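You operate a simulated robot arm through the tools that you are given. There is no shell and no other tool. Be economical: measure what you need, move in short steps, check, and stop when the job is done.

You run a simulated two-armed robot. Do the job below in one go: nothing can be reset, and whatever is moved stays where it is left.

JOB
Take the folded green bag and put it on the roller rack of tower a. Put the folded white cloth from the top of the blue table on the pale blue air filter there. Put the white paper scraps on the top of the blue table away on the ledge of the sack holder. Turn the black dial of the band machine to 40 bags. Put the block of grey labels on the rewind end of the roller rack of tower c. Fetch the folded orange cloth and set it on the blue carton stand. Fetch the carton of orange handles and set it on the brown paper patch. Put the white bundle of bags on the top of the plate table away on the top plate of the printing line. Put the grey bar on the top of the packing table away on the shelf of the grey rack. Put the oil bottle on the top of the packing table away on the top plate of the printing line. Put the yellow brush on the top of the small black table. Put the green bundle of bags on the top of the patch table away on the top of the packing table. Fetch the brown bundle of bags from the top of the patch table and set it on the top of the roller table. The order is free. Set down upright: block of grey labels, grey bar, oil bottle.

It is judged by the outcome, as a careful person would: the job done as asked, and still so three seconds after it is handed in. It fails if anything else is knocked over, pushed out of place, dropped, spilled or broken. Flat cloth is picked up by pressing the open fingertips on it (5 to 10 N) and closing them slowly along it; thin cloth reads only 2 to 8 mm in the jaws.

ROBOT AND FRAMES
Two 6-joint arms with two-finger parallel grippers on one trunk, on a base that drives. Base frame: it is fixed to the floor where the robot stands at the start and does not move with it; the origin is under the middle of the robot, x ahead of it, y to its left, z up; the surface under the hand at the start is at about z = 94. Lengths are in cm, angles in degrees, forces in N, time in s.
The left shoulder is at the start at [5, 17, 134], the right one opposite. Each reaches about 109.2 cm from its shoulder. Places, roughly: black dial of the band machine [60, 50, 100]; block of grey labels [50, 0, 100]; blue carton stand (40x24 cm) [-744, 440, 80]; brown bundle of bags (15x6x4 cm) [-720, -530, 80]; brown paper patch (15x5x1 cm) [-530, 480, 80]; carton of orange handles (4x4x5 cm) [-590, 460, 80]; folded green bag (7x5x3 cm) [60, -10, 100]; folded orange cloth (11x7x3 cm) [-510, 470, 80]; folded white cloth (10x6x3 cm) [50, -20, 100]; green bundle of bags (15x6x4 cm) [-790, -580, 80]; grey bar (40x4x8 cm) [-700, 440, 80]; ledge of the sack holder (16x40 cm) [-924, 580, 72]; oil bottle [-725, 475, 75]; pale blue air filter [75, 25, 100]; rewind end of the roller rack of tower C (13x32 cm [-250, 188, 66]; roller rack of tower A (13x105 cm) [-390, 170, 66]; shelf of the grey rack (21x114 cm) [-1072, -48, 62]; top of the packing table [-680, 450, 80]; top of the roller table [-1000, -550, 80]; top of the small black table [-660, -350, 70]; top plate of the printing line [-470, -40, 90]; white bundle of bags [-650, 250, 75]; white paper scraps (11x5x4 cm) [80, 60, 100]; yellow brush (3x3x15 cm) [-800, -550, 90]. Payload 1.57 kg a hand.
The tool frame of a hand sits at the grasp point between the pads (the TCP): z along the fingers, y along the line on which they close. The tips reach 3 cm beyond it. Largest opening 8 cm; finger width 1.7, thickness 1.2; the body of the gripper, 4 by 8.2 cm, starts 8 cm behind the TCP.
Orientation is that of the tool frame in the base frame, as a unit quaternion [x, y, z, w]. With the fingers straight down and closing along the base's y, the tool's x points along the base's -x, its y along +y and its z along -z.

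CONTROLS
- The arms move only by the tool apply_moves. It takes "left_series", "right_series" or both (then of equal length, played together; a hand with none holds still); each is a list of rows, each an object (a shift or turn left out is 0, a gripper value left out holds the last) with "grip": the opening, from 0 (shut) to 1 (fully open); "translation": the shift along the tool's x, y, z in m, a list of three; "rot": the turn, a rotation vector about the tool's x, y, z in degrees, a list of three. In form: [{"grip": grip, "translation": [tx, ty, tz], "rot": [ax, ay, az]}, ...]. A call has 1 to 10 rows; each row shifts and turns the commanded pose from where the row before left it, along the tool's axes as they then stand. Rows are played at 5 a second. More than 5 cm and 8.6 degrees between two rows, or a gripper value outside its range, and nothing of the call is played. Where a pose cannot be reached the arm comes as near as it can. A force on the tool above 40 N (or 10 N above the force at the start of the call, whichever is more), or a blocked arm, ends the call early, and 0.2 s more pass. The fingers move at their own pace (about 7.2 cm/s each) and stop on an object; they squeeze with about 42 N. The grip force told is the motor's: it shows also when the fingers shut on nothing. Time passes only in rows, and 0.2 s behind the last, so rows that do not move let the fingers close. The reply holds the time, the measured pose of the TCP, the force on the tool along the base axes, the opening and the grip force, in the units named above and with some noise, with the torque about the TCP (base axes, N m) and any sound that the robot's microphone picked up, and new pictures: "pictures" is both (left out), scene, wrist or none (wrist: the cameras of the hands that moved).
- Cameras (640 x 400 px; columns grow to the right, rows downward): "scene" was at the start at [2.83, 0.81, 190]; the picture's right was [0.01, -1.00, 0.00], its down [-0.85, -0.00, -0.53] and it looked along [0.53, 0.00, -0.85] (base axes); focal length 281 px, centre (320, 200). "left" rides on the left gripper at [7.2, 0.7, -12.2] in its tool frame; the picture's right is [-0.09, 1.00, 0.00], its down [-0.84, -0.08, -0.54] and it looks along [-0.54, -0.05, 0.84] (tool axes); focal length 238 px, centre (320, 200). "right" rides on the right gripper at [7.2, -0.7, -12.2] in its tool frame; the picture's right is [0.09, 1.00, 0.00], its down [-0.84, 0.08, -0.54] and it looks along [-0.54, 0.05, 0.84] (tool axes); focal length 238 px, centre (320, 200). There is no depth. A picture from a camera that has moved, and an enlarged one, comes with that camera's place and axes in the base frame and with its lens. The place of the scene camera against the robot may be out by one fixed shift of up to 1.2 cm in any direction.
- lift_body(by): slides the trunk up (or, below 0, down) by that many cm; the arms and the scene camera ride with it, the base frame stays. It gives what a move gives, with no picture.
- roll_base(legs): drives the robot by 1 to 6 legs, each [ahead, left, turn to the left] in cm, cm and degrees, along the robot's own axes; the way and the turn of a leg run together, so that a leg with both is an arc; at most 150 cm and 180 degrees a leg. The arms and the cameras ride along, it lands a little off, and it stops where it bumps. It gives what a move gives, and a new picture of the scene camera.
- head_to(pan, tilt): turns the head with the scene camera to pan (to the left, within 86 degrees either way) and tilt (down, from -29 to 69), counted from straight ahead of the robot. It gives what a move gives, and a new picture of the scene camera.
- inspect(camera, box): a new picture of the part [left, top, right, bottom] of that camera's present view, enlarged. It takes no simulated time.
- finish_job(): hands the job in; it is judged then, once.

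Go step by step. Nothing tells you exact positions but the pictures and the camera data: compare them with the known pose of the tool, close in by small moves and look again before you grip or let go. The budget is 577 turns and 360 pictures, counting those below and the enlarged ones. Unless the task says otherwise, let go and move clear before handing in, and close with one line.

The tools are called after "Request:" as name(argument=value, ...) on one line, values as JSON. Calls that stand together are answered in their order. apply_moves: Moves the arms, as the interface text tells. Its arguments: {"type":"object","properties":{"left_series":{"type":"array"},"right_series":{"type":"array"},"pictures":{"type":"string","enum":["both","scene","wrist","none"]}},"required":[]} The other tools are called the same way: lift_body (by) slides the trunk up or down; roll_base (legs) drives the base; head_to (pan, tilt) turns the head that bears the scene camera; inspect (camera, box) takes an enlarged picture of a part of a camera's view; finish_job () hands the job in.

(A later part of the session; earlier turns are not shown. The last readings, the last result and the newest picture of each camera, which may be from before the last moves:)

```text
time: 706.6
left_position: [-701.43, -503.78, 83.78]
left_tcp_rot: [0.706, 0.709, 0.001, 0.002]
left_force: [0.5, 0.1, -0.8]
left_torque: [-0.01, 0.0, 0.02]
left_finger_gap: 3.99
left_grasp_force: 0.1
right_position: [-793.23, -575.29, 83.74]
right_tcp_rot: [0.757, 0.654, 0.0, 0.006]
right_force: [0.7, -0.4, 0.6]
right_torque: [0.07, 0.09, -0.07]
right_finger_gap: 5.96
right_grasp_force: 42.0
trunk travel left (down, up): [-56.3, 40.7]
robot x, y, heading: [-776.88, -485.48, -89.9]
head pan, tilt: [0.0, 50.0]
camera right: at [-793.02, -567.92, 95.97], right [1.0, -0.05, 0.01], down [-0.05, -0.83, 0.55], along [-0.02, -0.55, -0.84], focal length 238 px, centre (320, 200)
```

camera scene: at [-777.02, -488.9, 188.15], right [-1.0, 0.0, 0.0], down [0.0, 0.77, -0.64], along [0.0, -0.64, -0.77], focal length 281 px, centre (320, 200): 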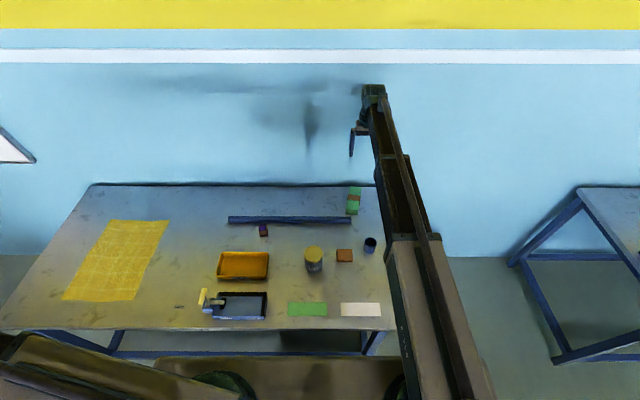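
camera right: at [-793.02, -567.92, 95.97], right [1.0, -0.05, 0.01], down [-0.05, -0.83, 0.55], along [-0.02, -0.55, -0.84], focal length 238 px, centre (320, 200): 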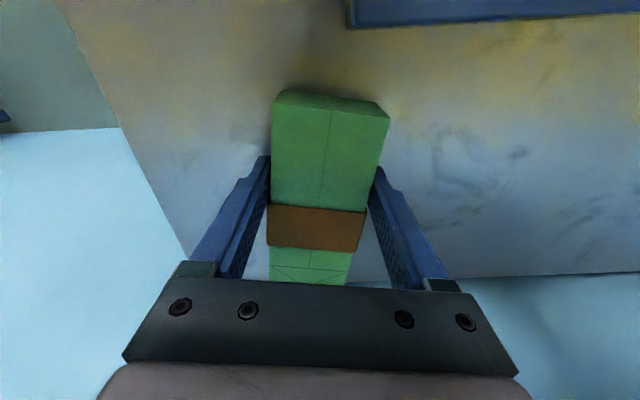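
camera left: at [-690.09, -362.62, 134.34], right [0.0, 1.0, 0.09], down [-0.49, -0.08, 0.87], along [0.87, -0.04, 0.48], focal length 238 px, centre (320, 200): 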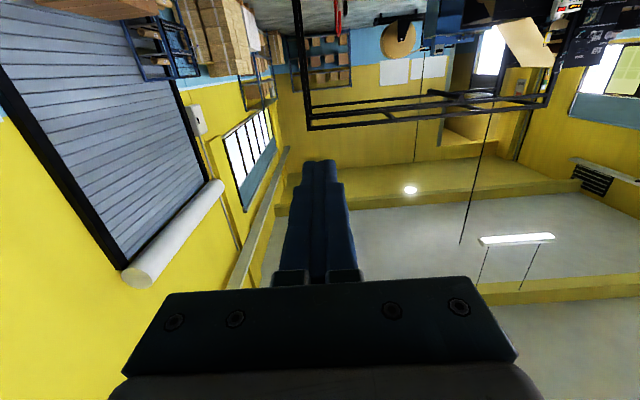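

The green bundle is held. I'll lift, retract, and bring the left hand forward again for the narrow passages.

Request:
lift_body(by=37)

Request:
roll_base(legs=[[-30, 0, 0]])

Request:
apply_moves(right_series=[{"translation": [0.045, 0, 0]}, {"translation": [0.045, 0, 0]}, {"translation": [0.045, 0, 0]}, {"translation": [0.045, 0, 0]}, {"translation": [0.045, 0, 0]}, {"translation": [0.045, 0, 0]}, {}, {}, {}, {}], left_series=[{"translation": [-0.045, 0, 0]}, {"translation": [-0.045, 0, 0]}, {"translation": [-0.045, 0, 0]}, {"translation": [-0.045, 0, 0]}, {"translation": [-0.045, 0, 0]}, {"translation": [-0.045, 0, 0]}, {"translation": [-0.045, 0, 0]}, {"translation": [0, -0.045, 0]}, {"translation": [0, -0.045, 0]}, {"translation": [0, -0.045, 0]}], pictures="none")

Request:
apply_moves(left_series=[{"translation": [0, -0.045, 0]}, {"translation": [0, -0.045, 0]}, {"translation": [0, -0.045, 0]}, {"translation": [0, -0.045, 0]}, {"translation": [0, -0.045, 0]}, {"translation": [0, -0.045, 0]}, {"translation": [0, -0.045, 0]}, {"translation": [0, -0.045, 0]}], pictures="wrist")

```text
time: 710.2
left_position: [-701.41, -503.88, 120.68]
left_tcp_rot: [0.705, 0.709, 0.001, 0.001]
left_force: [-0.1, -0.5, -1.1]
left_torque: [-0.04, 0.0, 0.0]
left_finger_gap: 4.01
left_grasp_force: 0.1
right_position: [-793.08, -575.32, 120.69]
right_tcp_rot: [0.756, 0.654, 0.001, 0.006]
right_force: [-0.2, -0.5, -1.6]
right_torque: [0.03, 0.01, 0.0]
right_finger_gap: 5.94
right_grasp_force: 42.3
trunk travel left (down, up): [-93.3, 3.7]
robot x, y, heading: [-777.21, -485.61, -90.2]
head pan, tilt: [0.0, 50.0]
```

```text
time: 712.2
left_position: [-701.55, -473.97, 120.77]
left_tcp_rot: [0.705, 0.709, 0.0, 0.002]
left_force: [-0.4, -0.3, 0.0]
left_torque: [-0.02, -0.02, 0.03]
left_finger_gap: 3.99
left_grasp_force: 0.1
right_position: [-793.21, -545.38, 120.82]
right_tcp_rot: [0.756, 0.655, 0.0, 0.005]
right_force: [-0.3, -0.1, -1.0]
right_torque: [0.04, 0.0, -0.02]
right_finger_gap: 5.94
right_grasp_force: 42.2
trunk travel left (down, up): [-93.3, 3.7]
robot x, y, heading: [-777.04, -456.16, -89.9]
head pan, tilt: [0.0, 50.0]
camera scene: at [-777.09, -458.68, 188.76], right [-1.0, 0.0, 0.0], down [0.0, 0.77, -0.64], along [0.0, -0.64, -0.77], focal length 281 px, centre (320, 200)
```

scene: 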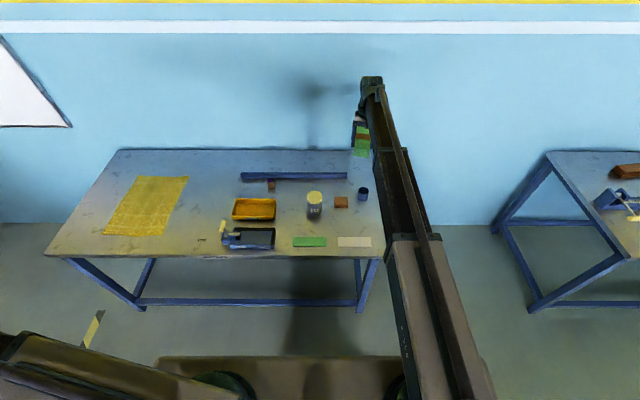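

```text
time: 714.4
left_position: [-714.8, -505.53, 120.85]
left_tcp_rot: [0.704, 0.71, -0.001, 0.002]
left_force: [-0.9, 0.1, 0.3]
left_torque: [-0.02, -0.01, 0.01]
left_finger_gap: 4.0
left_grasp_force: 0.1
right_position: [-789.27, -518.77, 120.71]
right_tcp_rot: [0.756, 0.655, 0.001, 0.005]
right_force: [-0.7, 0.0, -1.7]
right_torque: [0.07, -0.04, 0.02]
right_finger_gap: 5.91
right_grasp_force: 41.4
trunk travel left (down, up): [-93.3, 3.7]
robot x, y, heading: [-776.67, -455.75, -89.8]
head pan, tilt: [0.0, 50.0]
```

```text
time: 716.2
left_position: [-750.96, -505.85, 120.71]
left_tcp_rot: [0.705, 0.709, 0.001, 0.002]
left_force: [-0.6, 0.3, -0.3]
left_torque: [-0.03, 0.0, -0.01]
left_finger_gap: 3.99
left_grasp_force: 0.0
right_position: [-789.18, -518.84, 120.87]
right_tcp_rot: [0.756, 0.655, 0.002, 0.006]
right_force: [0.1, 0.6, -2.1]
right_torque: [0.04, -0.01, -0.01]
right_finger_gap: 5.93
right_grasp_force: 41.8
trunk travel left (down, up): [-93.3, 3.7]
robot x, y, heading: [-776.78, -455.85, -90.1]
head pan, tilt: [0.0, 50.0]
camera left: at [-750.38, -498.64, 132.94], right [1.0, -0.08, 0.0], down [-0.07, -0.84, 0.54], along [-0.04, -0.54, -0.84], focal length 238 px, centre (320, 200)
```

left: 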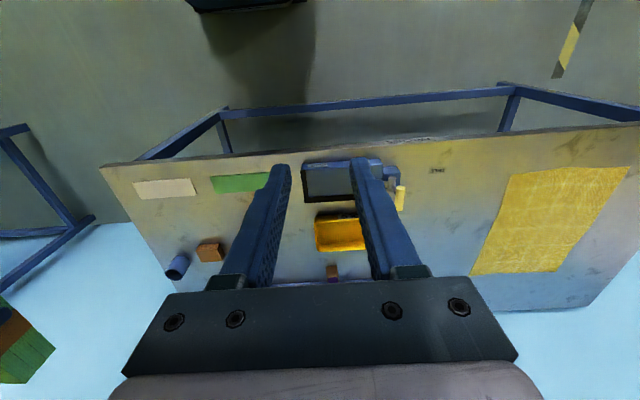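

I'll turn to face north (+y) here and look for a direct route up the building.

Request:
roll_base(legs=[[-10, 0, 0], [0, 0, 90], [0, 0, 90]])

Request:
head_to(pan=0, tilt=20)

Request:
head_to(pan=45, tilt=20)

```text
time: 725.0
left_position: [-803.33, -395.89, 120.82]
left_tcp_rot: [0.71, -0.705, -0.002, 0.0]
left_force: [0.1, -0.1, -0.4]
left_torque: [0.02, 0.01, 0.05]
left_finger_gap: 4.01
left_grasp_force: 0.0
right_position: [-765.01, -382.83, 120.8]
right_tcp_rot: [-0.655, 0.755, 0.005, -0.001]
right_force: [0.4, -0.4, -1.4]
right_torque: [-0.08, 0.01, -0.05]
right_finger_gap: 5.94
right_grasp_force: 42.2
trunk travel left (down, up): [-93.3, 3.7]
robot x, y, heading: [-777.33, -445.61, 90.3]
head pan, tilt: [0.0, 50.0]
camera scene: at [-777.15, -441.34, 188.76], right [1.0, 0.0, 0.0], down [0.0, -0.77, -0.64], along [0.0, 0.64, -0.77], focal length 281 px, centre (320, 200)
```

scene: 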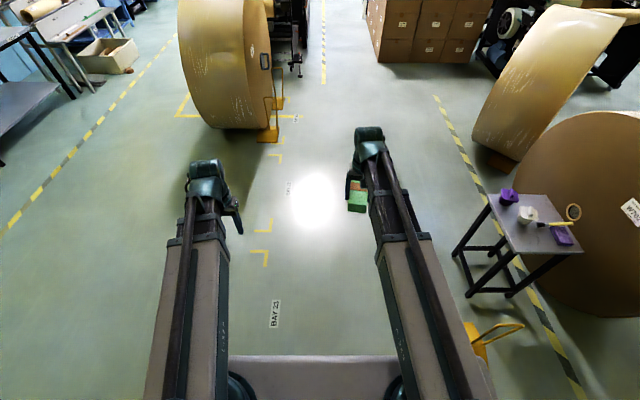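

```text
time: 726.0
left_position: [-803.32, -395.8, 120.82]
left_tcp_rot: [0.711, -0.704, -0.001, 0.0]
left_force: [-0.3, -0.8, 0.0]
left_torque: [0.04, -0.01, 0.0]
left_finger_gap: 4.0
left_grasp_force: 0.2
right_position: [-765.03, -382.98, 120.78]
right_tcp_rot: [-0.656, 0.755, 0.005, 0.0]
right_force: [1.1, -0.4, -2.0]
right_torque: [-0.05, 0.02, 0.01]
right_finger_gap: 5.97
right_grasp_force: 42.0
trunk travel left (down, up): [-93.3, 3.7]
robot x, y, heading: [-777.21, -445.94, 90.3]
head pan, tilt: [0.0, 20.0]
camera scene: at [-777.14, -439.73, 193.31], right [1.0, 0.0, 0.0], down [0.0, -0.34, -0.94], along [0.0, 0.94, -0.34], focal length 281 px, centre (320, 200)
```

scene: 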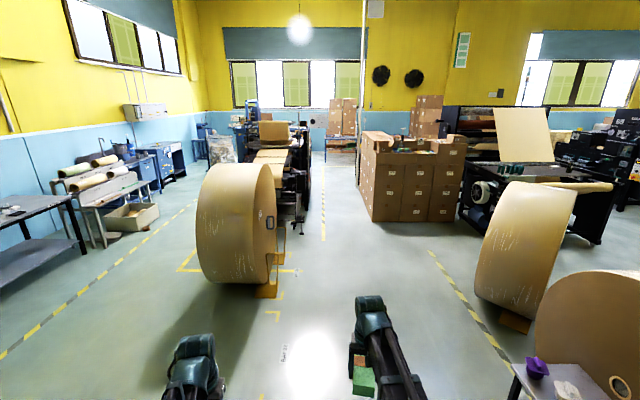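

```text
time: 727.1
left_position: [-803.36, -395.87, 120.75]
left_tcp_rot: [0.711, -0.704, -0.002, 0.0]
left_force: [1.2, 0.0, 0.9]
left_torque: [-0.01, 0.01, -0.02]
left_finger_gap: 4.0
left_grasp_force: 0.0
right_position: [-764.97, -382.85, 120.74]
right_tcp_rot: [-0.656, 0.755, 0.005, 0.0]
right_force: [-0.2, -0.6, -1.1]
right_torque: [-0.06, 0.01, -0.01]
right_finger_gap: 5.93
right_grasp_force: 42.2
trunk travel left (down, up): [-93.3, 3.7]
robot x, y, heading: [-776.82, -445.26, 90.2]
head pan, tilt: [45.0, 20.0]
camera scene: at [-783.71, -442.48, 193.32], right [0.7, 0.71, 0.0], down [0.24, -0.24, -0.94], along [-0.67, 0.66, -0.34], focal length 281 px, centre (320, 200)
```

scene: 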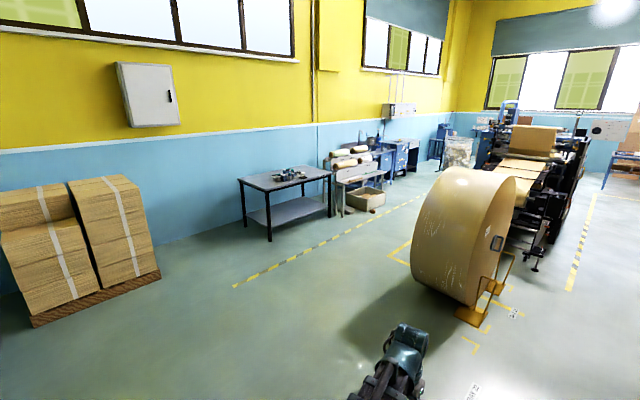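

A clear corridor leads straight north (x≈-752) to the packing area, and the grey rack stands by the west wall. Driving north.

Request:
roll_base(legs=[[130, -13, 0], [130, -12, 0], [130, 0, 0]])

Request:
head_to(pan=0, tilt=30)

```text
time: 745.9
left_position: [-782.21, -7.05, 120.64]
left_tcp_rot: [0.714, -0.701, -0.002, 0.0]
left_force: [-0.1, 0.3, 0.2]
left_torque: [0.02, 0.01, -0.01]
left_finger_gap: 4.0
left_grasp_force: 0.0
right_position: [-744.11, 6.33, 120.75]
right_tcp_rot: [-0.659, 0.752, 0.005, -0.001]
right_force: [0.0, 0.4, -1.4]
right_torque: [-0.03, -0.02, 0.0]
right_finger_gap: 5.93
right_grasp_force: 42.2
trunk travel left (down, up): [-93.3, 3.7]
robot x, y, heading: [-755.84, -57.13, 90.8]
head pan, tilt: [45.0, 20.0]
camera scene: at [-762.3, -53.47, 193.32], right [0.7, 0.72, 0.0], down [0.24, -0.24, -0.94], along [-0.67, 0.66, -0.34], focal length 281 px, centre (320, 200)
```

scene: 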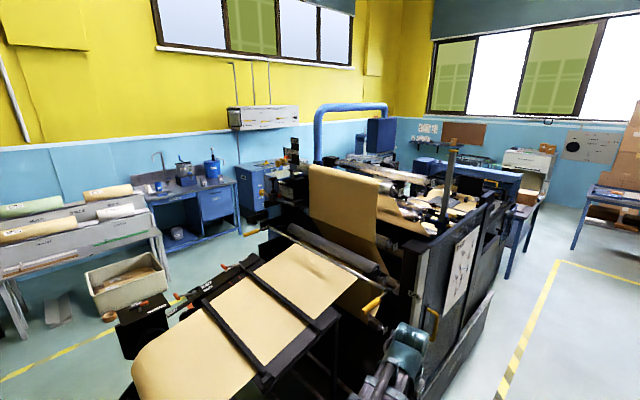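

```text
time: 747.0
left_position: [-782.37, -7.07, 120.78]
left_tcp_rot: [0.713, -0.701, -0.002, 0.001]
left_force: [-1.3, 0.7, 0.0]
left_torque: [-0.01, 0.01, 0.05]
left_finger_gap: 4.01
left_grasp_force: 0.0
right_position: [-744.02, 6.29, 120.76]
right_tcp_rot: [-0.659, 0.752, 0.006, 0.0]
right_force: [0.4, 0.1, 0.0]
right_torque: [-0.06, -0.01, 0.03]
right_finger_gap: 5.91
right_grasp_force: 42.4
trunk travel left (down, up): [-93.3, 3.7]
robot x, y, heading: [-755.84, -56.14, 90.5]
head pan, tilt: [0.0, 30.0]
camera scene: at [-755.75, -50.98, 191.71], right [1.0, 0.01, 0.0], down [0.01, -0.5, -0.87], along [-0.01, 0.87, -0.5], focal length 281 px, centre (320, 200)
```

scene: 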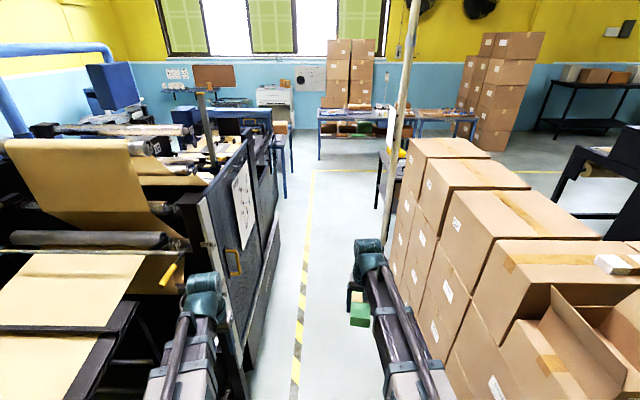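

The corridor between press (x≈-803) and boxes (x≈-690) is passable; I'll centre at x≈-747 and continue.

Request:
roll_base(legs=[[60, -9, -0.5], [120, 0, 0]])

Request:
head_to(pan=0, tilt=40)

```text
time: 756.1
left_position: [-774.5, 173.34, 120.75]
left_tcp_rot: [0.71, -0.704, -0.002, 0.001]
left_force: [0.4, -0.6, 0.8]
left_torque: [-0.02, -0.04, 0.0]
left_finger_gap: 4.02
left_grasp_force: 0.1
right_position: [-736.29, 186.43, 120.66]
right_tcp_rot: [-0.655, 0.756, 0.006, 0.0]
right_force: [-0.3, 0.4, -1.0]
right_torque: [-0.05, 0.02, 0.03]
right_finger_gap: 5.96
right_grasp_force: 41.8
trunk travel left (down, up): [-93.3, 3.7]
robot x, y, heading: [-748.42, 123.3, 90.5]
head pan, tilt: [0.0, 30.0]
camera scene: at [-748.35, 129.19, 191.71], right [1.0, 0.0, 0.0], down [0.0, -0.5, -0.87], along [0.0, 0.87, -0.5], focal length 281 px, centre (320, 200)
```

scene: 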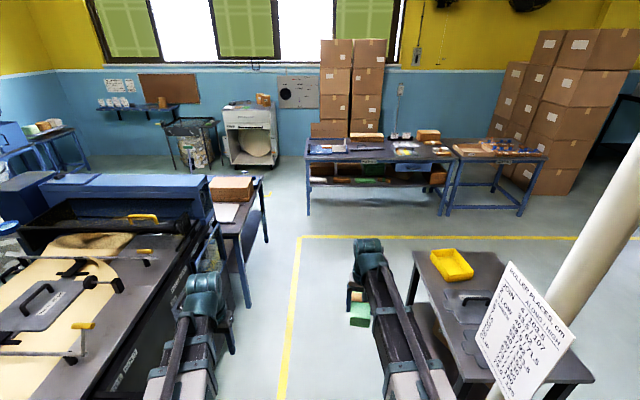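

```text
time: 756.8
left_position: [-774.52, 173.23, 120.76]
left_tcp_rot: [0.71, -0.704, -0.002, 0.0]
left_force: [0.8, -0.7, 0.3]
left_torque: [-0.04, 0.01, -0.01]
left_finger_gap: 3.97
left_grasp_force: 0.0
right_position: [-736.19, 186.35, 120.62]
right_tcp_rot: [-0.656, 0.755, 0.006, 0.0]
right_force: [-0.4, 0.3, -0.8]
right_torque: [-0.07, 0.0, 0.01]
right_finger_gap: 5.93
right_grasp_force: 41.9
trunk travel left (down, up): [-93.3, 3.7]
robot x, y, heading: [-748.2, 123.51, 90.4]
head pan, tilt: [0.0, 40.0]
camera scene: at [-748.35, 128.58, 190.18], right [1.0, 0.0, 0.0], down [0.0, -0.64, -0.77], along [0.0, 0.77, -0.64], focal length 281 px, centre (320, 200)
```

scene: 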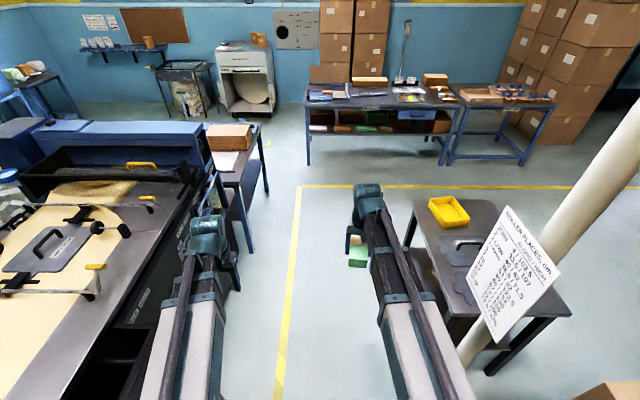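

Request:
roll_base(legs=[[140, 0, 0], [60, 0, 0], [50, -33, 0]])

Request:
apply_moves(left_series=[{"translation": [0, 0.045, 0]}, {"translation": [0, 0.045, 0]}, {"translation": [0, 0.045, 0]}, {"translation": [0, 0.045, 0]}, {"translation": [0, 0.045, 0]}, {"translation": [0.03, 0.035, 0]}, {"translation": [0.035, 0.03, 0]}, {"translation": [0.04, 0.02, 0]}, {"translation": [0.04, 0.02, 0]}, {"translation": [0.045, 0.01, 0]}], pictures="none")

Request:
apply_moves(left_series=[{"translation": [0.045, 0.01, 0]}, {"translation": [0.045, 0.01, 0]}, {"translation": [0.045, 0.01, 0]}, {"translation": [0.04, 0.01, 0]}], pictures="scene")

```text
time: 769.8
left_position: [-740.79, 424.2, 120.8]
left_tcp_rot: [-0.707, 0.707, 0.001, 0.0]
left_force: [-0.5, 0.0, 0.0]
left_torque: [-0.02, 0.04, -0.05]
left_finger_gap: 3.99
left_grasp_force: 0.0
right_position: [-702.47, 436.87, 120.61]
right_tcp_rot: [-0.652, 0.758, 0.005, -0.001]
right_force: [0.4, -0.1, -1.8]
right_torque: [-0.03, -0.02, 0.02]
right_finger_gap: 5.94
right_grasp_force: 41.7
trunk travel left (down, up): [-93.3, 3.7]
robot x, y, heading: [-714.71, 373.98, 89.9]
head pan, tilt: [0.0, 40.0]
camera scene: at [-715.08, 379.24, 190.17], right [1.0, -0.01, 0.0], down [0.0, -0.64, -0.77], along [0.0, 0.77, -0.64], focal length 281 px, centre (320, 200)
```

scene: 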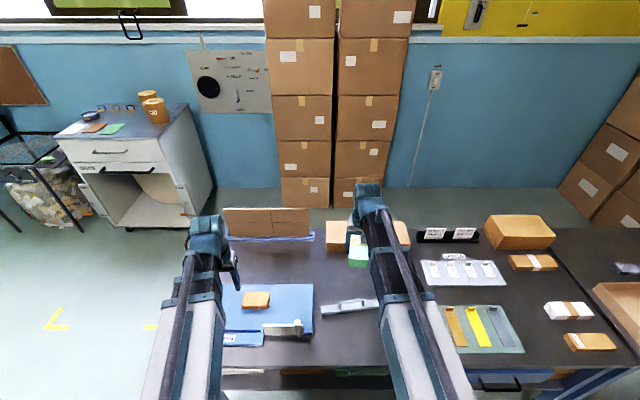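

```text
time: 772.0
left_position: [-774.83, 405.14, 120.82]
left_tcp_rot: [-0.707, 0.708, 0.001, 0.0]
left_force: [0.3, 0.3, 0.7]
left_torque: [-0.01, 0.01, 0.02]
left_finger_gap: 3.97
left_grasp_force: 0.1
right_position: [-702.36, 436.62, 120.74]
right_tcp_rot: [-0.652, 0.758, 0.006, -0.001]
right_force: [-0.6, 0.8, -1.9]
right_torque: [-0.04, -0.01, -0.02]
right_finger_gap: 5.91
right_grasp_force: 42.0
trunk travel left (down, up): [-93.3, 3.7]
robot x, y, heading: [-715.08, 374.01, 89.7]
head pan, tilt: [0.0, 40.0]
```

```text
time: 773.0
left_position: [-778.92, 387.64, 120.81]
left_tcp_rot: [-0.706, 0.708, 0.002, -0.001]
left_force: [-0.1, 0.2, -0.5]
left_torque: [0.01, -0.01, 0.02]
left_finger_gap: 4.02
left_grasp_force: 0.1
right_position: [-702.32, 436.71, 120.79]
right_tcp_rot: [-0.652, 0.759, 0.005, 0.0]
right_force: [-0.5, 0.0, -1.5]
right_torque: [-0.06, 0.01, 0.02]
right_finger_gap: 5.91
right_grasp_force: 42.1
trunk travel left (down, up): [-93.3, 3.7]
robot x, y, heading: [-715.26, 373.74, 89.8]
head pan, tilt: [0.0, 40.0]
camera scene: at [-715.16, 379.1, 190.18], right [1.0, -0.01, 0.0], down [0.0, -0.64, -0.77], along [0.0, 0.77, -0.64], focal length 281 px, centre (320, 200)
```

scene: 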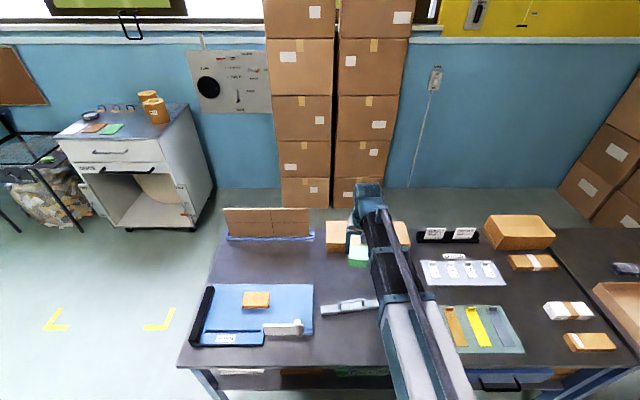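

Request:
apply_moves(right_series=[{"translation": [-0.027, 0.0315, 0]}, {"translation": [-0.027, 0.0315, 0]}, {"translation": [-0.027, 0.0315, 0]}, {"translation": [-0.027, 0.0315, 0]}, {"translation": [-0.027, 0.0315, 0]}, {"translation": [-0.027, 0.0315, 0]}, {"translation": [-0.027, 0.0315, 0]}, {"translation": [-0.027, 0.0315, 0]}], pictures="none")

Request:
lift_body(by=-27)

Request:
apply_moves(right_series=[{}], pictures="both")

```text
time: 774.8
left_position: [-779.01, 387.77, 120.57]
left_tcp_rot: [-0.707, 0.707, 0.002, -0.001]
left_force: [0.1, 0.1, -0.3]
left_torque: [0.01, -0.03, 0.0]
left_finger_gap: 4.0
left_grasp_force: 0.1
right_position: [-724.34, 462.16, 120.65]
right_tcp_rot: [-0.652, 0.759, 0.005, -0.002]
right_force: [0.2, 0.4, -2.8]
right_torque: [-0.03, -0.01, 0.02]
right_finger_gap: 5.93
right_grasp_force: 41.8
right hand out of reach, approached as far as the arm can: row 7
trunk travel left (down, up): [-93.3, 3.7]
robot x, y, heading: [-715.48, 374.1, 89.8]
head pan, tilt: [0.0, 40.0]
```

```text
time: 777.6
left_position: [-779.02, 387.61, 93.68]
left_tcp_rot: [0.707, -0.707, -0.003, 0.001]
left_force: [1.0, 0.0, -0.6]
left_torque: [-0.02, -0.02, -0.04]
left_finger_gap: 4.0
left_grasp_force: 0.1
right_position: [-724.28, 461.99, 93.9]
right_tcp_rot: [-0.651, 0.759, 0.005, -0.001]
right_force: [0.1, -0.3, -0.8]
right_torque: [-0.06, 0.01, -0.02]
right_finger_gap: 5.93
right_grasp_force: 42.2
trunk travel left (down, up): [-66.3, 30.7]
robot x, y, heading: [-715.13, 373.74, 89.9]
head pan, tilt: [0.0, 40.0]
```

```text
time: 778.0
left_position: [-778.99, 387.55, 93.75]
left_tcp_rot: [0.707, -0.707, -0.002, 0.001]
left_force: [-0.3, 0.4, 0.0]
left_torque: [-0.01, -0.01, 0.01]
left_finger_gap: 3.97
left_grasp_force: 0.0
right_position: [-724.15, 461.93, 93.78]
right_tcp_rot: [-0.652, 0.758, 0.006, 0.0]
right_force: [0.0, 0.5, -1.9]
right_torque: [-0.08, 0.01, 0.01]
right_finger_gap: 5.95
right_grasp_force: 42.2
trunk travel left (down, up): [-66.3, 30.7]
robot x, y, heading: [-715.2, 373.87, 89.5]
head pan, tilt: [0.0, 40.0]
camera scene: at [-715.14, 379.16, 163.18], right [1.0, -0.01, 0.0], down [0.0, -0.64, -0.77], along [0.0, 0.77, -0.64], focal length 281 px, centre (320, 200)
camera right: at [-724.61, 454.7, 105.94], right [-1.0, 0.06, 0.01], down [0.05, 0.83, 0.55], along [0.03, 0.55, -0.84], focal length 238 px, centre (320, 200)
```

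scene: 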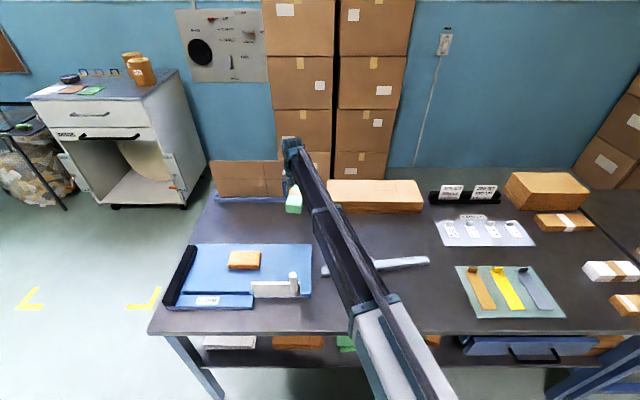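
right: 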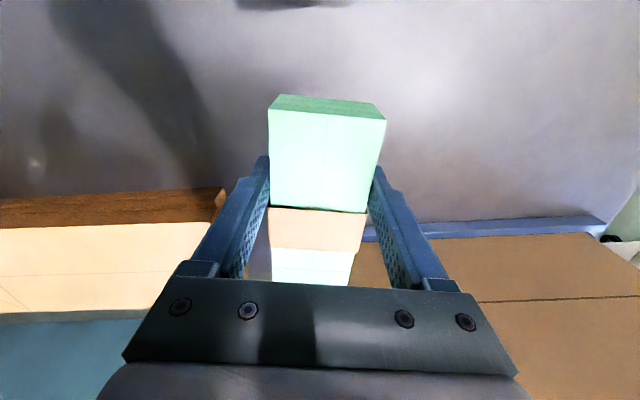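

Request:
lift_body(by=-10.5)

Request:
lift_body(by=-0.6)

Request:
lift_body(by=-0.5)

```text
time: 779.3
left_position: [-779.01, 387.53, 83.22]
left_tcp_rot: [0.707, -0.707, -0.002, 0.001]
left_force: [0.2, -0.5, -0.6]
left_torque: [-0.01, 0.01, 0.01]
left_finger_gap: 3.98
left_grasp_force: 0.1
right_position: [-724.05, 461.98, 83.21]
right_tcp_rot: [-0.652, 0.758, 0.005, 0.0]
right_force: [0.6, -0.1, -0.5]
right_torque: [-0.03, 0.0, -0.01]
right_finger_gap: 5.95
right_grasp_force: 41.7
trunk travel left (down, up): [-55.8, 41.2]
robot x, y, heading: [-715.66, 374.12, 90.0]
head pan, tilt: [0.0, 40.0]
```

```text
time: 779.9
left_position: [-778.9, 387.54, 82.63]
left_tcp_rot: [-0.707, 0.707, 0.002, -0.001]
left_force: [0.7, 0.3, -0.3]
left_torque: [-0.01, 0.03, -0.01]
left_finger_gap: 3.98
left_grasp_force: 0.1
right_position: [-724.25, 461.99, 82.76]
right_tcp_rot: [-0.652, 0.758, 0.006, 0.0]
right_force: [-0.1, -0.6, -0.7]
right_torque: [-0.02, -0.01, -0.01]
right_finger_gap: 5.93
right_grasp_force: 42.0
trunk travel left (down, up): [-55.2, 41.8]
robot x, y, heading: [-714.96, 373.39, 89.6]
head pan, tilt: [0.0, 40.0]
```

```text
time: 780.4
left_position: [-778.95, 387.63, 81.95]
left_tcp_rot: [-0.707, 0.707, 0.001, -0.001]
left_force: [0.5, 0.0, 0.2]
left_torque: [-0.05, -0.01, 0.02]
left_finger_gap: 4.0
left_grasp_force: 0.1
right_position: [-724.12, 462.02, 82.16]
right_tcp_rot: [-0.652, 0.758, 0.006, 0.001]
right_force: [0.8, -0.2, -0.5]
right_torque: [-0.02, -0.01, 0.01]
right_finger_gap: 5.92
right_grasp_force: 42.2
trunk travel left (down, up): [-54.7, 42.3]
robot x, y, heading: [-715.04, 373.97, 89.8]
head pan, tilt: [0.0, 40.0]
```

Request:
lift_body(by=-0.4)

Request:
lift_body(by=-0.3)

```text
time: 781.0
left_position: [-779.03, 387.58, 81.67]
left_tcp_rot: [-0.707, 0.707, 0.002, 0.0]
left_force: [0.0, 0.1, -1.1]
left_torque: [-0.01, 0.0, 0.01]
left_finger_gap: 3.98
left_grasp_force: 0.0
right_position: [-724.04, 461.98, 81.85]
right_tcp_rot: [-0.652, 0.758, 0.006, 0.001]
right_force: [0.0, 2.5, 10.7]
right_torque: [1.17, -0.52, 0.13]
right_finger_gap: 5.95
right_grasp_force: 41.7
trunk travel left (down, up): [-54.3, 42.7]
robot x, y, heading: [-715.04, 373.78, 89.9]
head pan, tilt: [0.0, 40.0]
```

```text
time: 781.4
left_position: [-778.91, 387.34, 81.64]
left_tcp_rot: [-0.707, 0.707, 0.002, -0.001]
left_force: [-0.3, 0.1, 0.4]
left_torque: [0.01, 0.0, 0.02]
left_finger_gap: 4.0
left_grasp_force: 0.1
right_position: [-724.17, 461.76, 81.89]
right_tcp_rot: [-0.651, 0.759, 0.006, 0.001]
right_force: [0.2, -1.1, 26.7]
right_torque: [-0.18, -0.6, -0.06]
right_finger_gap: 5.93
right_grasp_force: 41.8
trunk travel left (down, up): [-54.1, 42.9]
robot x, y, heading: [-714.78, 373.87, 90.1]
head pan, tilt: [0.0, 40.0]
stopped: the force on the tool passed its limit at 42 N (the readings are from after the stop); the commanded pose is now the measured one
```

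Request:
apply_moves(right_series=[{"grip": 0.85}, {"grip": 0.95}, {"grip": 0.95}], pictures="none")

Request:
lift_body(by=36)

Request:
apply_moves(right_series=[{"translation": [0.03, -0.03, 0]}, {"translation": [0.03, -0.03, 0]}, {"translation": [0.03, -0.03, 0]}, {"translation": [0.01, -0.03, 0]}], pictures="both")

```text
time: 782.2
left_position: [-778.83, 387.61, 81.52]
left_tcp_rot: [0.707, -0.707, -0.002, 0.0]
left_force: [-0.6, 0.1, -0.4]
left_torque: [-0.01, 0.02, 0.02]
left_finger_gap: 3.97
left_grasp_force: 0.1
right_position: [-724.31, 462.2, 81.51]
right_tcp_rot: [-0.652, 0.759, 0.006, 0.001]
right_force: [-0.2, -0.5, 1.0]
right_torque: [0.0, 0.0, 0.01]
right_finger_gap: 7.6
right_grasp_force: 0.1
trunk travel left (down, up): [-54.1, 42.9]
robot x, y, heading: [-715.1, 373.9, 89.6]
head pan, tilt: [0.0, 40.0]
```

```text
time: 785.7
left_position: [-779.0, 387.59, 117.59]
left_tcp_rot: [0.707, -0.707, -0.002, 0.001]
left_force: [0.1, -1.0, -0.2]
left_torque: [-0.05, -0.03, 0.03]
left_finger_gap: 3.99
left_grasp_force: 0.0
right_position: [-724.2, 462.26, 117.62]
right_tcp_rot: [-0.652, 0.758, 0.006, 0.0]
right_force: [-0.7, -0.8, 0.4]
right_torque: [0.01, 0.01, 0.03]
right_finger_gap: 7.62
right_grasp_force: 0.0
trunk travel left (down, up): [-90.1, 6.9]
robot x, y, heading: [-714.94, 373.59, 89.9]
head pan, tilt: [0.0, 40.0]
```

```text
time: 786.7
left_position: [-778.89, 387.61, 117.62]
left_tcp_rot: [0.707, -0.707, -0.001, 0.001]
left_force: [0.4, 0.4, 0.0]
left_torque: [0.05, 0.02, -0.02]
left_finger_gap: 4.01
left_grasp_force: 0.1
right_position: [-713.67, 450.56, 117.57]
right_tcp_rot: [-0.651, 0.759, 0.007, 0.0]
right_force: [0.2, 0.0, -0.9]
right_torque: [-0.02, 0.0, 0.02]
right_finger_gap: 7.57
right_grasp_force: 0.0
trunk travel left (down, up): [-90.1, 6.9]
robot x, y, heading: [-714.98, 373.7, 89.5]
head pan, tilt: [0.0, 40.0]
camera scene: at [-715.09, 379.16, 186.95], right [1.0, -0.01, 0.0], down [0.0, -0.64, -0.77], along [0.0, 0.77, -0.64], focal length 281 px, centre (320, 200)
camera right: at [-714.12, 443.1, 129.71], right [-1.0, 0.06, 0.01], down [0.05, 0.83, 0.55], along [0.03, 0.55, -0.84], focal length 238 px, centre (320, 200)
```

scene: 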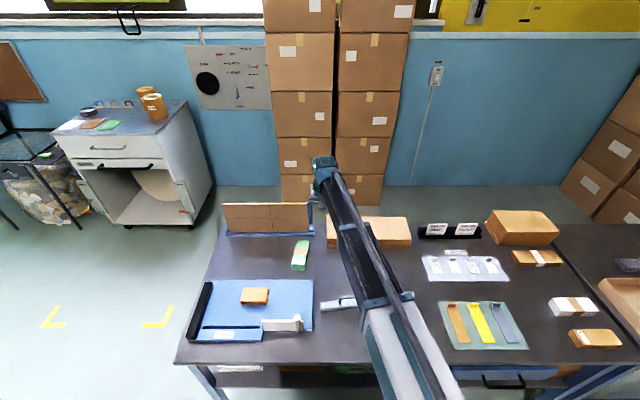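
right: 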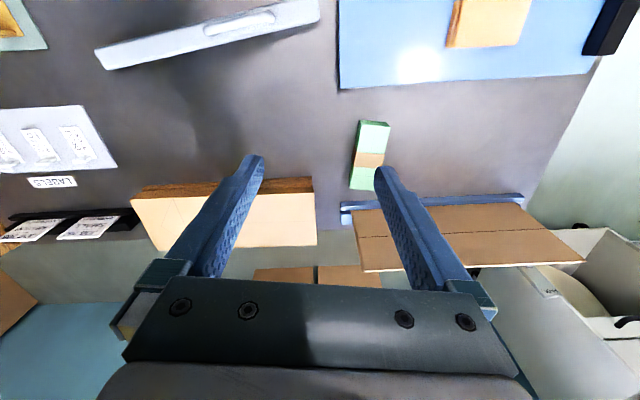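

The green bundle is in place. Now the grey bar: centre ≈(-694.7, 441), tilted 6°, handle left of centre. I'll turn the right hand across it and look closer.

Request:
apply_moves(right_series=[{"grip": 1, "rot": [0, 0, 8.3]}, {"rot": [0, 0, 8.3]}, {"rot": [0, 0, 8.3]}, {"rot": [0, 0, 8.3]}, {"rot": [0, 0, 8.3]}, {"rot": [0, 0, 8.3]}, {"rot": [0, 0, 8.3]}, {"rot": [0, 0, 8.3]}, {"rot": [0, 0, 8.3]}], pictures="none")

Request:
apply_moves(right_series=[{"translation": [-0.038, -0.023, 0]}, {"translation": [-0.038, -0.023, 0]}, {"translation": [-0.038, -0.023, 0]}, {"translation": [-0.038, -0.023, 0]}, {"translation": [-0.038, -0.023, 0]}], pictures="none")

Request:
lift_body(by=-19)

Request:
inspect(camera="right", box=[0, 0, 640, 400])

```text
time: 788.7
left_position: [-778.95, 387.75, 117.54]
left_tcp_rot: [-0.707, 0.707, 0.001, -0.001]
left_force: [0.4, 1.1, -0.9]
left_torque: [0.0, -0.01, -0.01]
left_finger_gap: 3.99
left_grasp_force: 0.0
right_position: [-713.77, 450.42, 117.54]
right_tcp_rot: [-0.056, 0.998, 0.005, -0.004]
right_force: [-0.7, 0.5, 0.4]
right_torque: [-0.01, 0.01, -0.03]
right_finger_gap: 7.98
right_grasp_force: 0.0
trunk travel left (down, up): [-90.1, 6.9]
robot x, y, heading: [-715.1, 373.96, 90.0]
head pan, tilt: [0.0, 40.0]
```

```text
time: 789.9
left_position: [-778.94, 387.63, 117.55]
left_tcp_rot: [-0.707, 0.707, 0.002, -0.001]
left_force: [0.7, -0.5, 1.4]
left_torque: [0.0, 0.03, -0.01]
left_finger_gap: 4.0
left_grasp_force: 0.1
right_position: [-693.44, 441.14, 117.63]
right_tcp_rot: [-0.059, 0.998, 0.004, -0.005]
right_force: [-0.5, -0.1, 0.1]
right_torque: [0.0, 0.01, -0.02]
right_finger_gap: 8.0
right_grasp_force: 0.1
right hand out of reach, approached as far as the arm can: row 2
trunk travel left (down, up): [-90.1, 6.9]
robot x, y, heading: [-715.16, 374.08, 89.6]
head pan, tilt: [0.0, 40.0]
```

```text
time: 792.0
left_position: [-778.96, 387.51, 98.47]
left_tcp_rot: [-0.707, 0.707, 0.002, 0.0]
left_force: [0.1, 0.0, 0.8]
left_torque: [-0.02, 0.01, -0.01]
left_finger_gap: 3.98
left_grasp_force: 0.1
right_position: [-693.5, 441.19, 98.64]
right_tcp_rot: [-0.058, 0.998, 0.005, -0.004]
right_force: [0.5, -0.3, -0.4]
right_torque: [0.04, 0.01, 0.02]
right_finger_gap: 8.0
right_grasp_force: 0.1
trunk travel left (down, up): [-71.1, 25.9]
robot x, y, heading: [-715.12, 373.93, 89.6]
head pan, tilt: [0.0, 40.0]
```

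```text
1.00 times, centred on (320, 200) of right (not enlarged: the box is as wide or as high as the picture)
camera zoom: at [-700.67, 439.62, 110.83], right [-0.21, 0.98, 0.01], down [0.83, 0.17, 0.54], along [0.52, 0.12, -0.84], focal length 238 px, centre (320, 200)
```

zoom: 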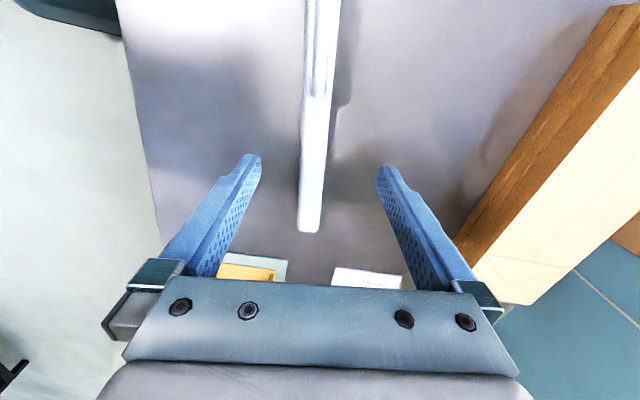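

Centred on the bar body just right of its handle. Lowering and gripping.

Request:
lift_body(by=-17)

Request:
apply_moves(right_series=[{"grip": 0.8}, {"grip": 0.65}, {"grip": 0.5}, {"grip": 0.4}, {"grip": 0.3}, {"grip": 0.2}], pictures="wrist")

```text
time: 793.9
left_position: [-778.9, 387.61, 81.56]
left_tcp_rot: [-0.707, 0.707, 0.002, -0.001]
left_force: [0.3, 0.5, 0.7]
left_torque: [0.0, -0.02, 0.02]
left_finger_gap: 3.98
left_grasp_force: 0.1
right_position: [-693.52, 441.29, 81.6]
right_tcp_rot: [-0.058, 0.998, 0.005, -0.004]
right_force: [0.4, -0.5, -0.5]
right_torque: [-0.01, -0.02, 0.02]
right_finger_gap: 8.0
right_grasp_force: 0.1
trunk travel left (down, up): [-54.1, 42.9]
robot x, y, heading: [-715.04, 373.76, 89.8]
head pan, tilt: [0.0, 40.0]
```

```text
time: 795.3
left_position: [-778.91, 387.51, 81.48]
left_tcp_rot: [-0.707, 0.707, 0.001, 0.0]
left_force: [0.0, 0.4, -0.6]
left_torque: [0.02, -0.01, -0.02]
left_finger_gap: 4.01
left_grasp_force: 0.0
right_position: [-693.53, 441.19, 81.51]
right_tcp_rot: [-0.058, 0.998, 0.006, -0.004]
right_force: [-0.5, -0.3, 2.5]
right_torque: [-0.11, 0.01, 0.41]
right_finger_gap: 3.55
right_grasp_force: 42.0
trunk travel left (down, up): [-54.1, 42.9]
robot x, y, heading: [-715.18, 373.94, 89.6]
head pan, tilt: [0.0, 40.0]
camera right: at [-700.68, 439.62, 93.84], right [-0.21, 0.98, 0.01], down [0.83, 0.17, 0.54], along [0.52, 0.12, -0.84], focal length 238 px, centre (320, 200)
```

right: 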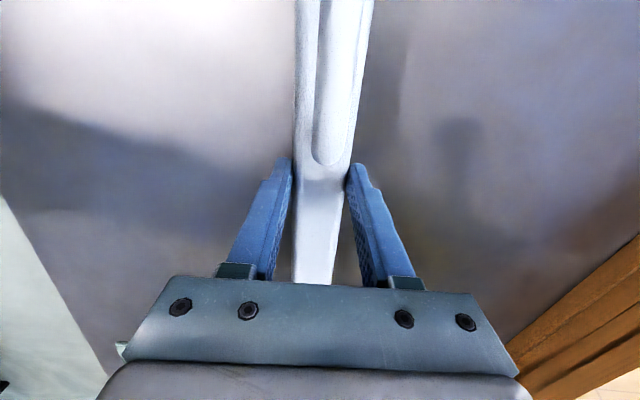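

Request:
lift_body(by=3)

Request:
lift_body(by=34)

Request:
inspect(camera="right", box=[0, 0, 640, 400])

```text
time: 796.1
left_position: [-778.98, 387.58, 84.45]
left_tcp_rot: [-0.707, 0.707, 0.002, -0.001]
left_force: [-0.3, 0.9, -0.3]
left_torque: [-0.01, 0.01, -0.04]
left_finger_gap: 3.99
left_grasp_force: 0.2
right_position: [-693.67, 441.29, 84.49]
right_tcp_rot: [-0.057, 0.998, 0.006, -0.004]
right_force: [0.7, 0.1, -2.8]
right_torque: [0.04, -0.06, -0.03]
right_finger_gap: 3.56
right_grasp_force: 42.3
trunk travel left (down, up): [-57.1, 39.9]
robot x, y, heading: [-715.24, 373.88, 89.7]
head pan, tilt: [0.0, 40.0]
```

```text
time: 799.4
left_position: [-778.89, 387.49, 118.47]
left_tcp_rot: [-0.707, 0.708, 0.002, 0.0]
left_force: [0.0, 0.1, 0.0]
left_torque: [-0.04, 0.0, 0.04]
left_finger_gap: 4.0
left_grasp_force: 0.0
right_position: [-693.46, 441.33, 118.57]
right_tcp_rot: [-0.058, 0.998, 0.005, -0.004]
right_force: [0.4, -0.1, -3.3]
right_torque: [0.0, -0.06, 0.0]
right_finger_gap: 3.55
right_grasp_force: 41.7
trunk travel left (down, up): [-91.1, 5.9]
robot x, y, heading: [-715.2, 373.71, 89.9]
head pan, tilt: [0.0, 40.0]
```

```text
1.00 times, centred on (320, 200) of right (not enlarged: the box is as wide or as high as the picture)
camera zoom: at [-700.67, 439.66, 130.8], right [-0.21, 0.98, 0.01], down [0.83, 0.17, 0.54], along [0.52, 0.12, -0.84], focal length 238 px, centre (320, 200)
```

zoom: 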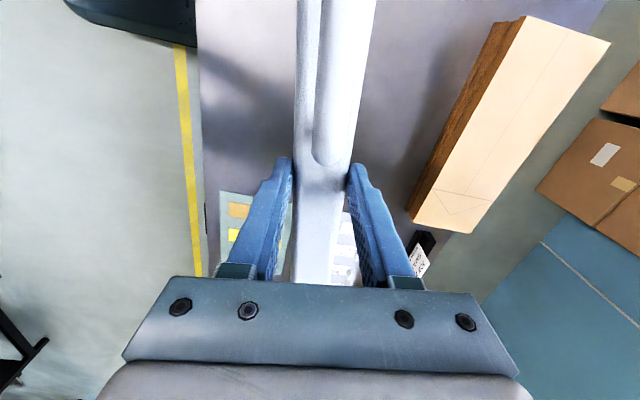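

The bar is held level (about 3 N). I'll bring the left hand forward, then drive through the gap and down the west aisle.

Request:
apply_moves(left_series=[{"translation": [-0.045, 0, 0]}, {"translation": [-0.045, 0, 0]}, {"translation": [-0.045, 0, 0]}, {"translation": [-0.045, 0, 0]}, {"translation": [-0.045, 0, 0]}, {"translation": [-0.045, 0, 0]}, {"translation": [-0.045, 0, 0]}, {"translation": [-0.03, -0.03, 0]}, {"translation": [-0.0, -0.045, 0]}, {"translation": [0, -0.045, 0]}], pictures="none")

Request:
apply_moves(left_series=[{"translation": [0, -0.045, 0]}, {"translation": [0, -0.045, 0]}, {"translation": [0, -0.045, 0]}, {"translation": [0, -0.045, 0]}], pictures="none")

Request:
roll_base(legs=[[-52, -21, 0], [0, 0, 52]])

Request:
head_to(pan=0, tilt=40)

```text
time: 801.6
left_position: [-766.58, 422.03, 118.57]
left_tcp_rot: [0.708, -0.707, -0.002, 0.001]
left_force: [0.3, -0.4, 0.1]
left_torque: [-0.01, 0.0, 0.03]
left_finger_gap: 4.01
left_grasp_force: 0.0
right_position: [-693.5, 441.26, 118.43]
right_tcp_rot: [-0.058, 0.998, 0.005, -0.004]
right_force: [-0.2, -0.8, -3.6]
right_torque: [0.01, -0.05, 0.02]
right_finger_gap: 3.55
right_grasp_force: 42.1
trunk travel left (down, up): [-91.1, 5.9]
robot x, y, heading: [-714.75, 373.59, 89.8]
head pan, tilt: [0.0, 40.0]
```

```text
time: 802.6
left_position: [-748.96, 422.24, 118.57]
left_tcp_rot: [-0.707, 0.707, 0.002, 0.0]
left_force: [0.6, 0.3, -1.3]
left_torque: [0.03, 0.0, 0.01]
left_finger_gap: 3.97
left_grasp_force: 0.1
right_position: [-693.58, 441.23, 118.44]
right_tcp_rot: [-0.057, 0.998, 0.005, -0.003]
right_force: [0.3, -1.1, -2.8]
right_torque: [0.03, -0.08, -0.01]
right_finger_gap: 3.57
right_grasp_force: 42.1
trunk travel left (down, up): [-91.1, 5.9]
robot x, y, heading: [-715.39, 373.88, 89.9]
head pan, tilt: [0.0, 40.0]
```

```text
time: 808.2
left_position: [-753.2, 324.93, 118.53]
left_tcp_rot: [0.945, -0.327, -0.001, 0.001]
left_force: [-0.4, 0.0, -0.7]
left_torque: [0.03, 0.0, 0.01]
left_finger_gap: 4.04
left_grasp_force: 0.1
right_position: [-733.98, 380.19, 118.59]
right_tcp_rot: [-0.487, 0.873, 0.002, -0.006]
right_force: [-0.4, -0.2, -2.9]
right_torque: [0.03, -0.04, 0.01]
right_finger_gap: 3.53
right_grasp_force: 42.0
trunk travel left (down, up): [-91.1, 5.9]
robot x, y, heading: [-694.2, 321.56, 141.3]
head pan, tilt: [0.0, 40.0]
camera scene: at [-698.06, 325.08, 187.95], right [0.62, 0.78, 0.0], down [0.5, -0.4, -0.77], along [-0.6, 0.48, -0.64], focal length 281 px, centre (320, 200)
```

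scene: 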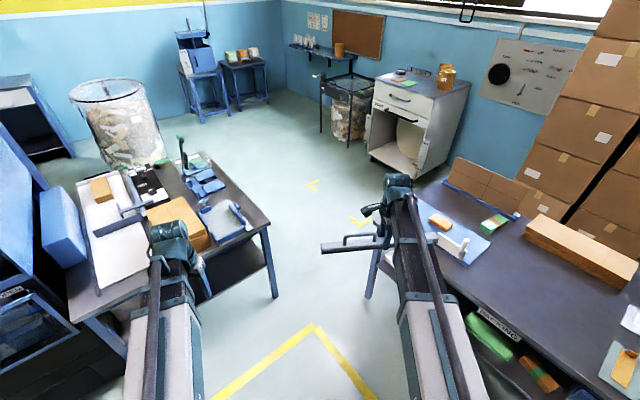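

```text
time: 808.8
left_position: [-753.31, 324.84, 118.6]
left_tcp_rot: [0.945, -0.328, -0.001, 0.001]
left_force: [-0.1, 0.0, 0.2]
left_torque: [0.01, -0.02, 0.02]
left_finger_gap: 3.99
left_grasp_force: 0.2
right_position: [-733.83, 380.05, 118.53]
right_tcp_rot: [-0.487, 0.874, 0.002, -0.006]
right_force: [0.9, -0.8, -3.1]
right_torque: [0.04, -0.05, 0.0]
right_finger_gap: 3.54
right_grasp_force: 42.2
trunk travel left (down, up): [-91.1, 5.9]
robot x, y, heading: [-694.52, 321.34, 141.3]
head pan, tilt: [0.0, 40.0]
camera scene: at [-698.04, 325.11, 187.95], right [0.62, 0.78, 0.0], down [0.5, -0.4, -0.77], along [-0.6, 0.48, -0.64], focal length 281 px, centre (320, 200)
```

scene: 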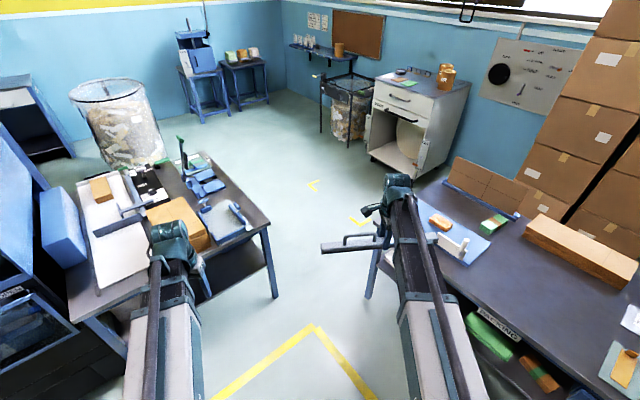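

Request:
roll_base(legs=[[130, 0, 0.4], [68, 0, 0]])

Request:
roll_base(legs=[[0, 0, 38], [90, 0, 0]])

Request:
head_to(pan=60, tilt=25)

```text
time: 818.6
left_position: [-907.4, 449.31, 118.58]
left_tcp_rot: [0.943, -0.333, -0.002, 0.001]
left_force: [-0.2, -0.7, 0.5]
left_torque: [0.01, -0.01, 0.01]
left_finger_gap: 3.96
left_grasp_force: 0.0
right_position: [-887.57, 504.28, 118.43]
right_tcp_rot: [-0.483, 0.876, 0.002, -0.006]
right_force: [-0.2, 0.4, -3.1]
right_torque: [0.05, -0.04, 0.02]
right_finger_gap: 3.57
right_grasp_force: 42.1
trunk travel left (down, up): [-91.1, 5.9]
robot x, y, heading: [-848.48, 445.62, 140.7]
head pan, tilt: [0.0, 40.0]
camera scene: at [-852.23, 448.99, 187.95], right [0.63, 0.78, 0.0], down [0.5, -0.41, -0.77], along [-0.59, 0.48, -0.64], focal length 281 px, centre (320, 200)
```

scene: 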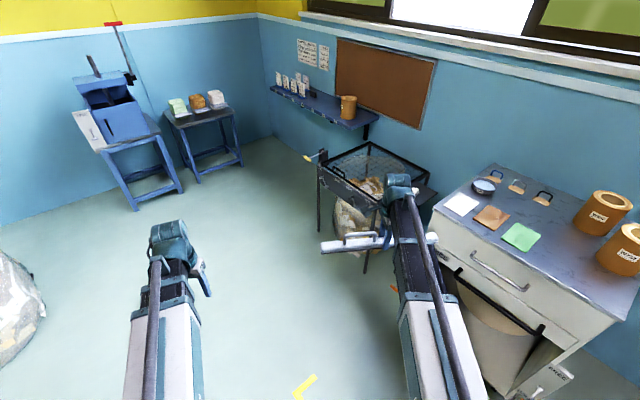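

```text
time: 825.2
left_position: [-987.46, 413.2, 118.53]
left_tcp_rot: [1.0, -0.005, -0.001, 0.002]
left_force: [-0.1, -0.1, -0.6]
left_torque: [0.0, -0.01, 0.06]
left_finger_gap: 4.0
left_grasp_force: 0.2
right_position: [-1005.96, 468.69, 118.5]
right_tcp_rot: [0.744, -0.668, 0.0, 0.005]
right_force: [0.0, 0.4, -3.4]
right_torque: [0.07, 0.0, -0.04]
right_finger_gap: 3.56
right_grasp_force: 42.3
trunk travel left (down, up): [-91.1, 5.9]
robot x, y, heading: [-938.54, 446.95, 179.3]
head pan, tilt: [0.0, 40.0]
camera scene: at [-943.46, 447.52, 187.95], right [0.01, 1.0, 0.0], down [0.64, -0.01, -0.77], along [-0.77, 0.01, -0.64], focal length 281 px, centre (320, 200)
```

scene: 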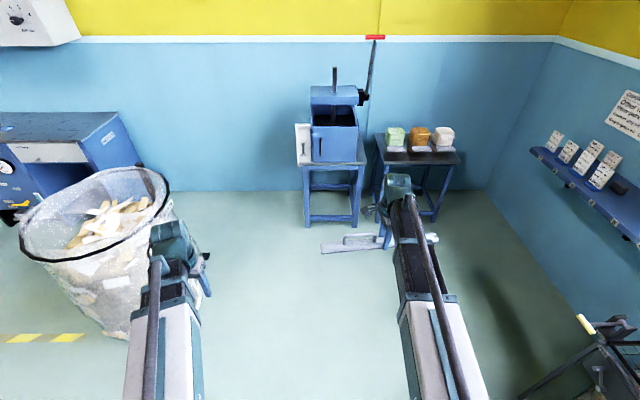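

```text
time: 826.5
left_position: [-987.35, 413.42, 118.54]
left_tcp_rot: [1.0, -0.003, -0.001, 0.002]
left_force: [0.7, -0.1, -0.6]
left_torque: [-0.03, 0.01, 0.0]
left_finger_gap: 3.99
left_grasp_force: 0.1
right_position: [-1006.05, 468.74, 118.48]
right_tcp_rot: [0.744, -0.668, -0.001, 0.006]
right_force: [-0.1, -0.3, -3.9]
right_torque: [0.03, -0.03, 0.0]
right_finger_gap: 3.54
right_grasp_force: 41.6
trunk travel left (down, up): [-91.1, 5.9]
robot x, y, heading: [-939.17, 446.62, 179.7]
head pan, tilt: [60.0, 25.0]
camera scene: at [-939.61, 439.49, 190.28], right [-0.86, 0.51, 0.0], down [0.22, 0.36, -0.91], along [-0.46, -0.78, -0.42], focal length 281 px, centre (320, 200)
```

scene: 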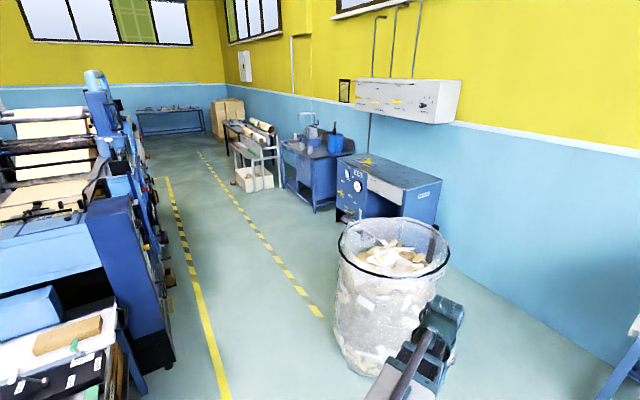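

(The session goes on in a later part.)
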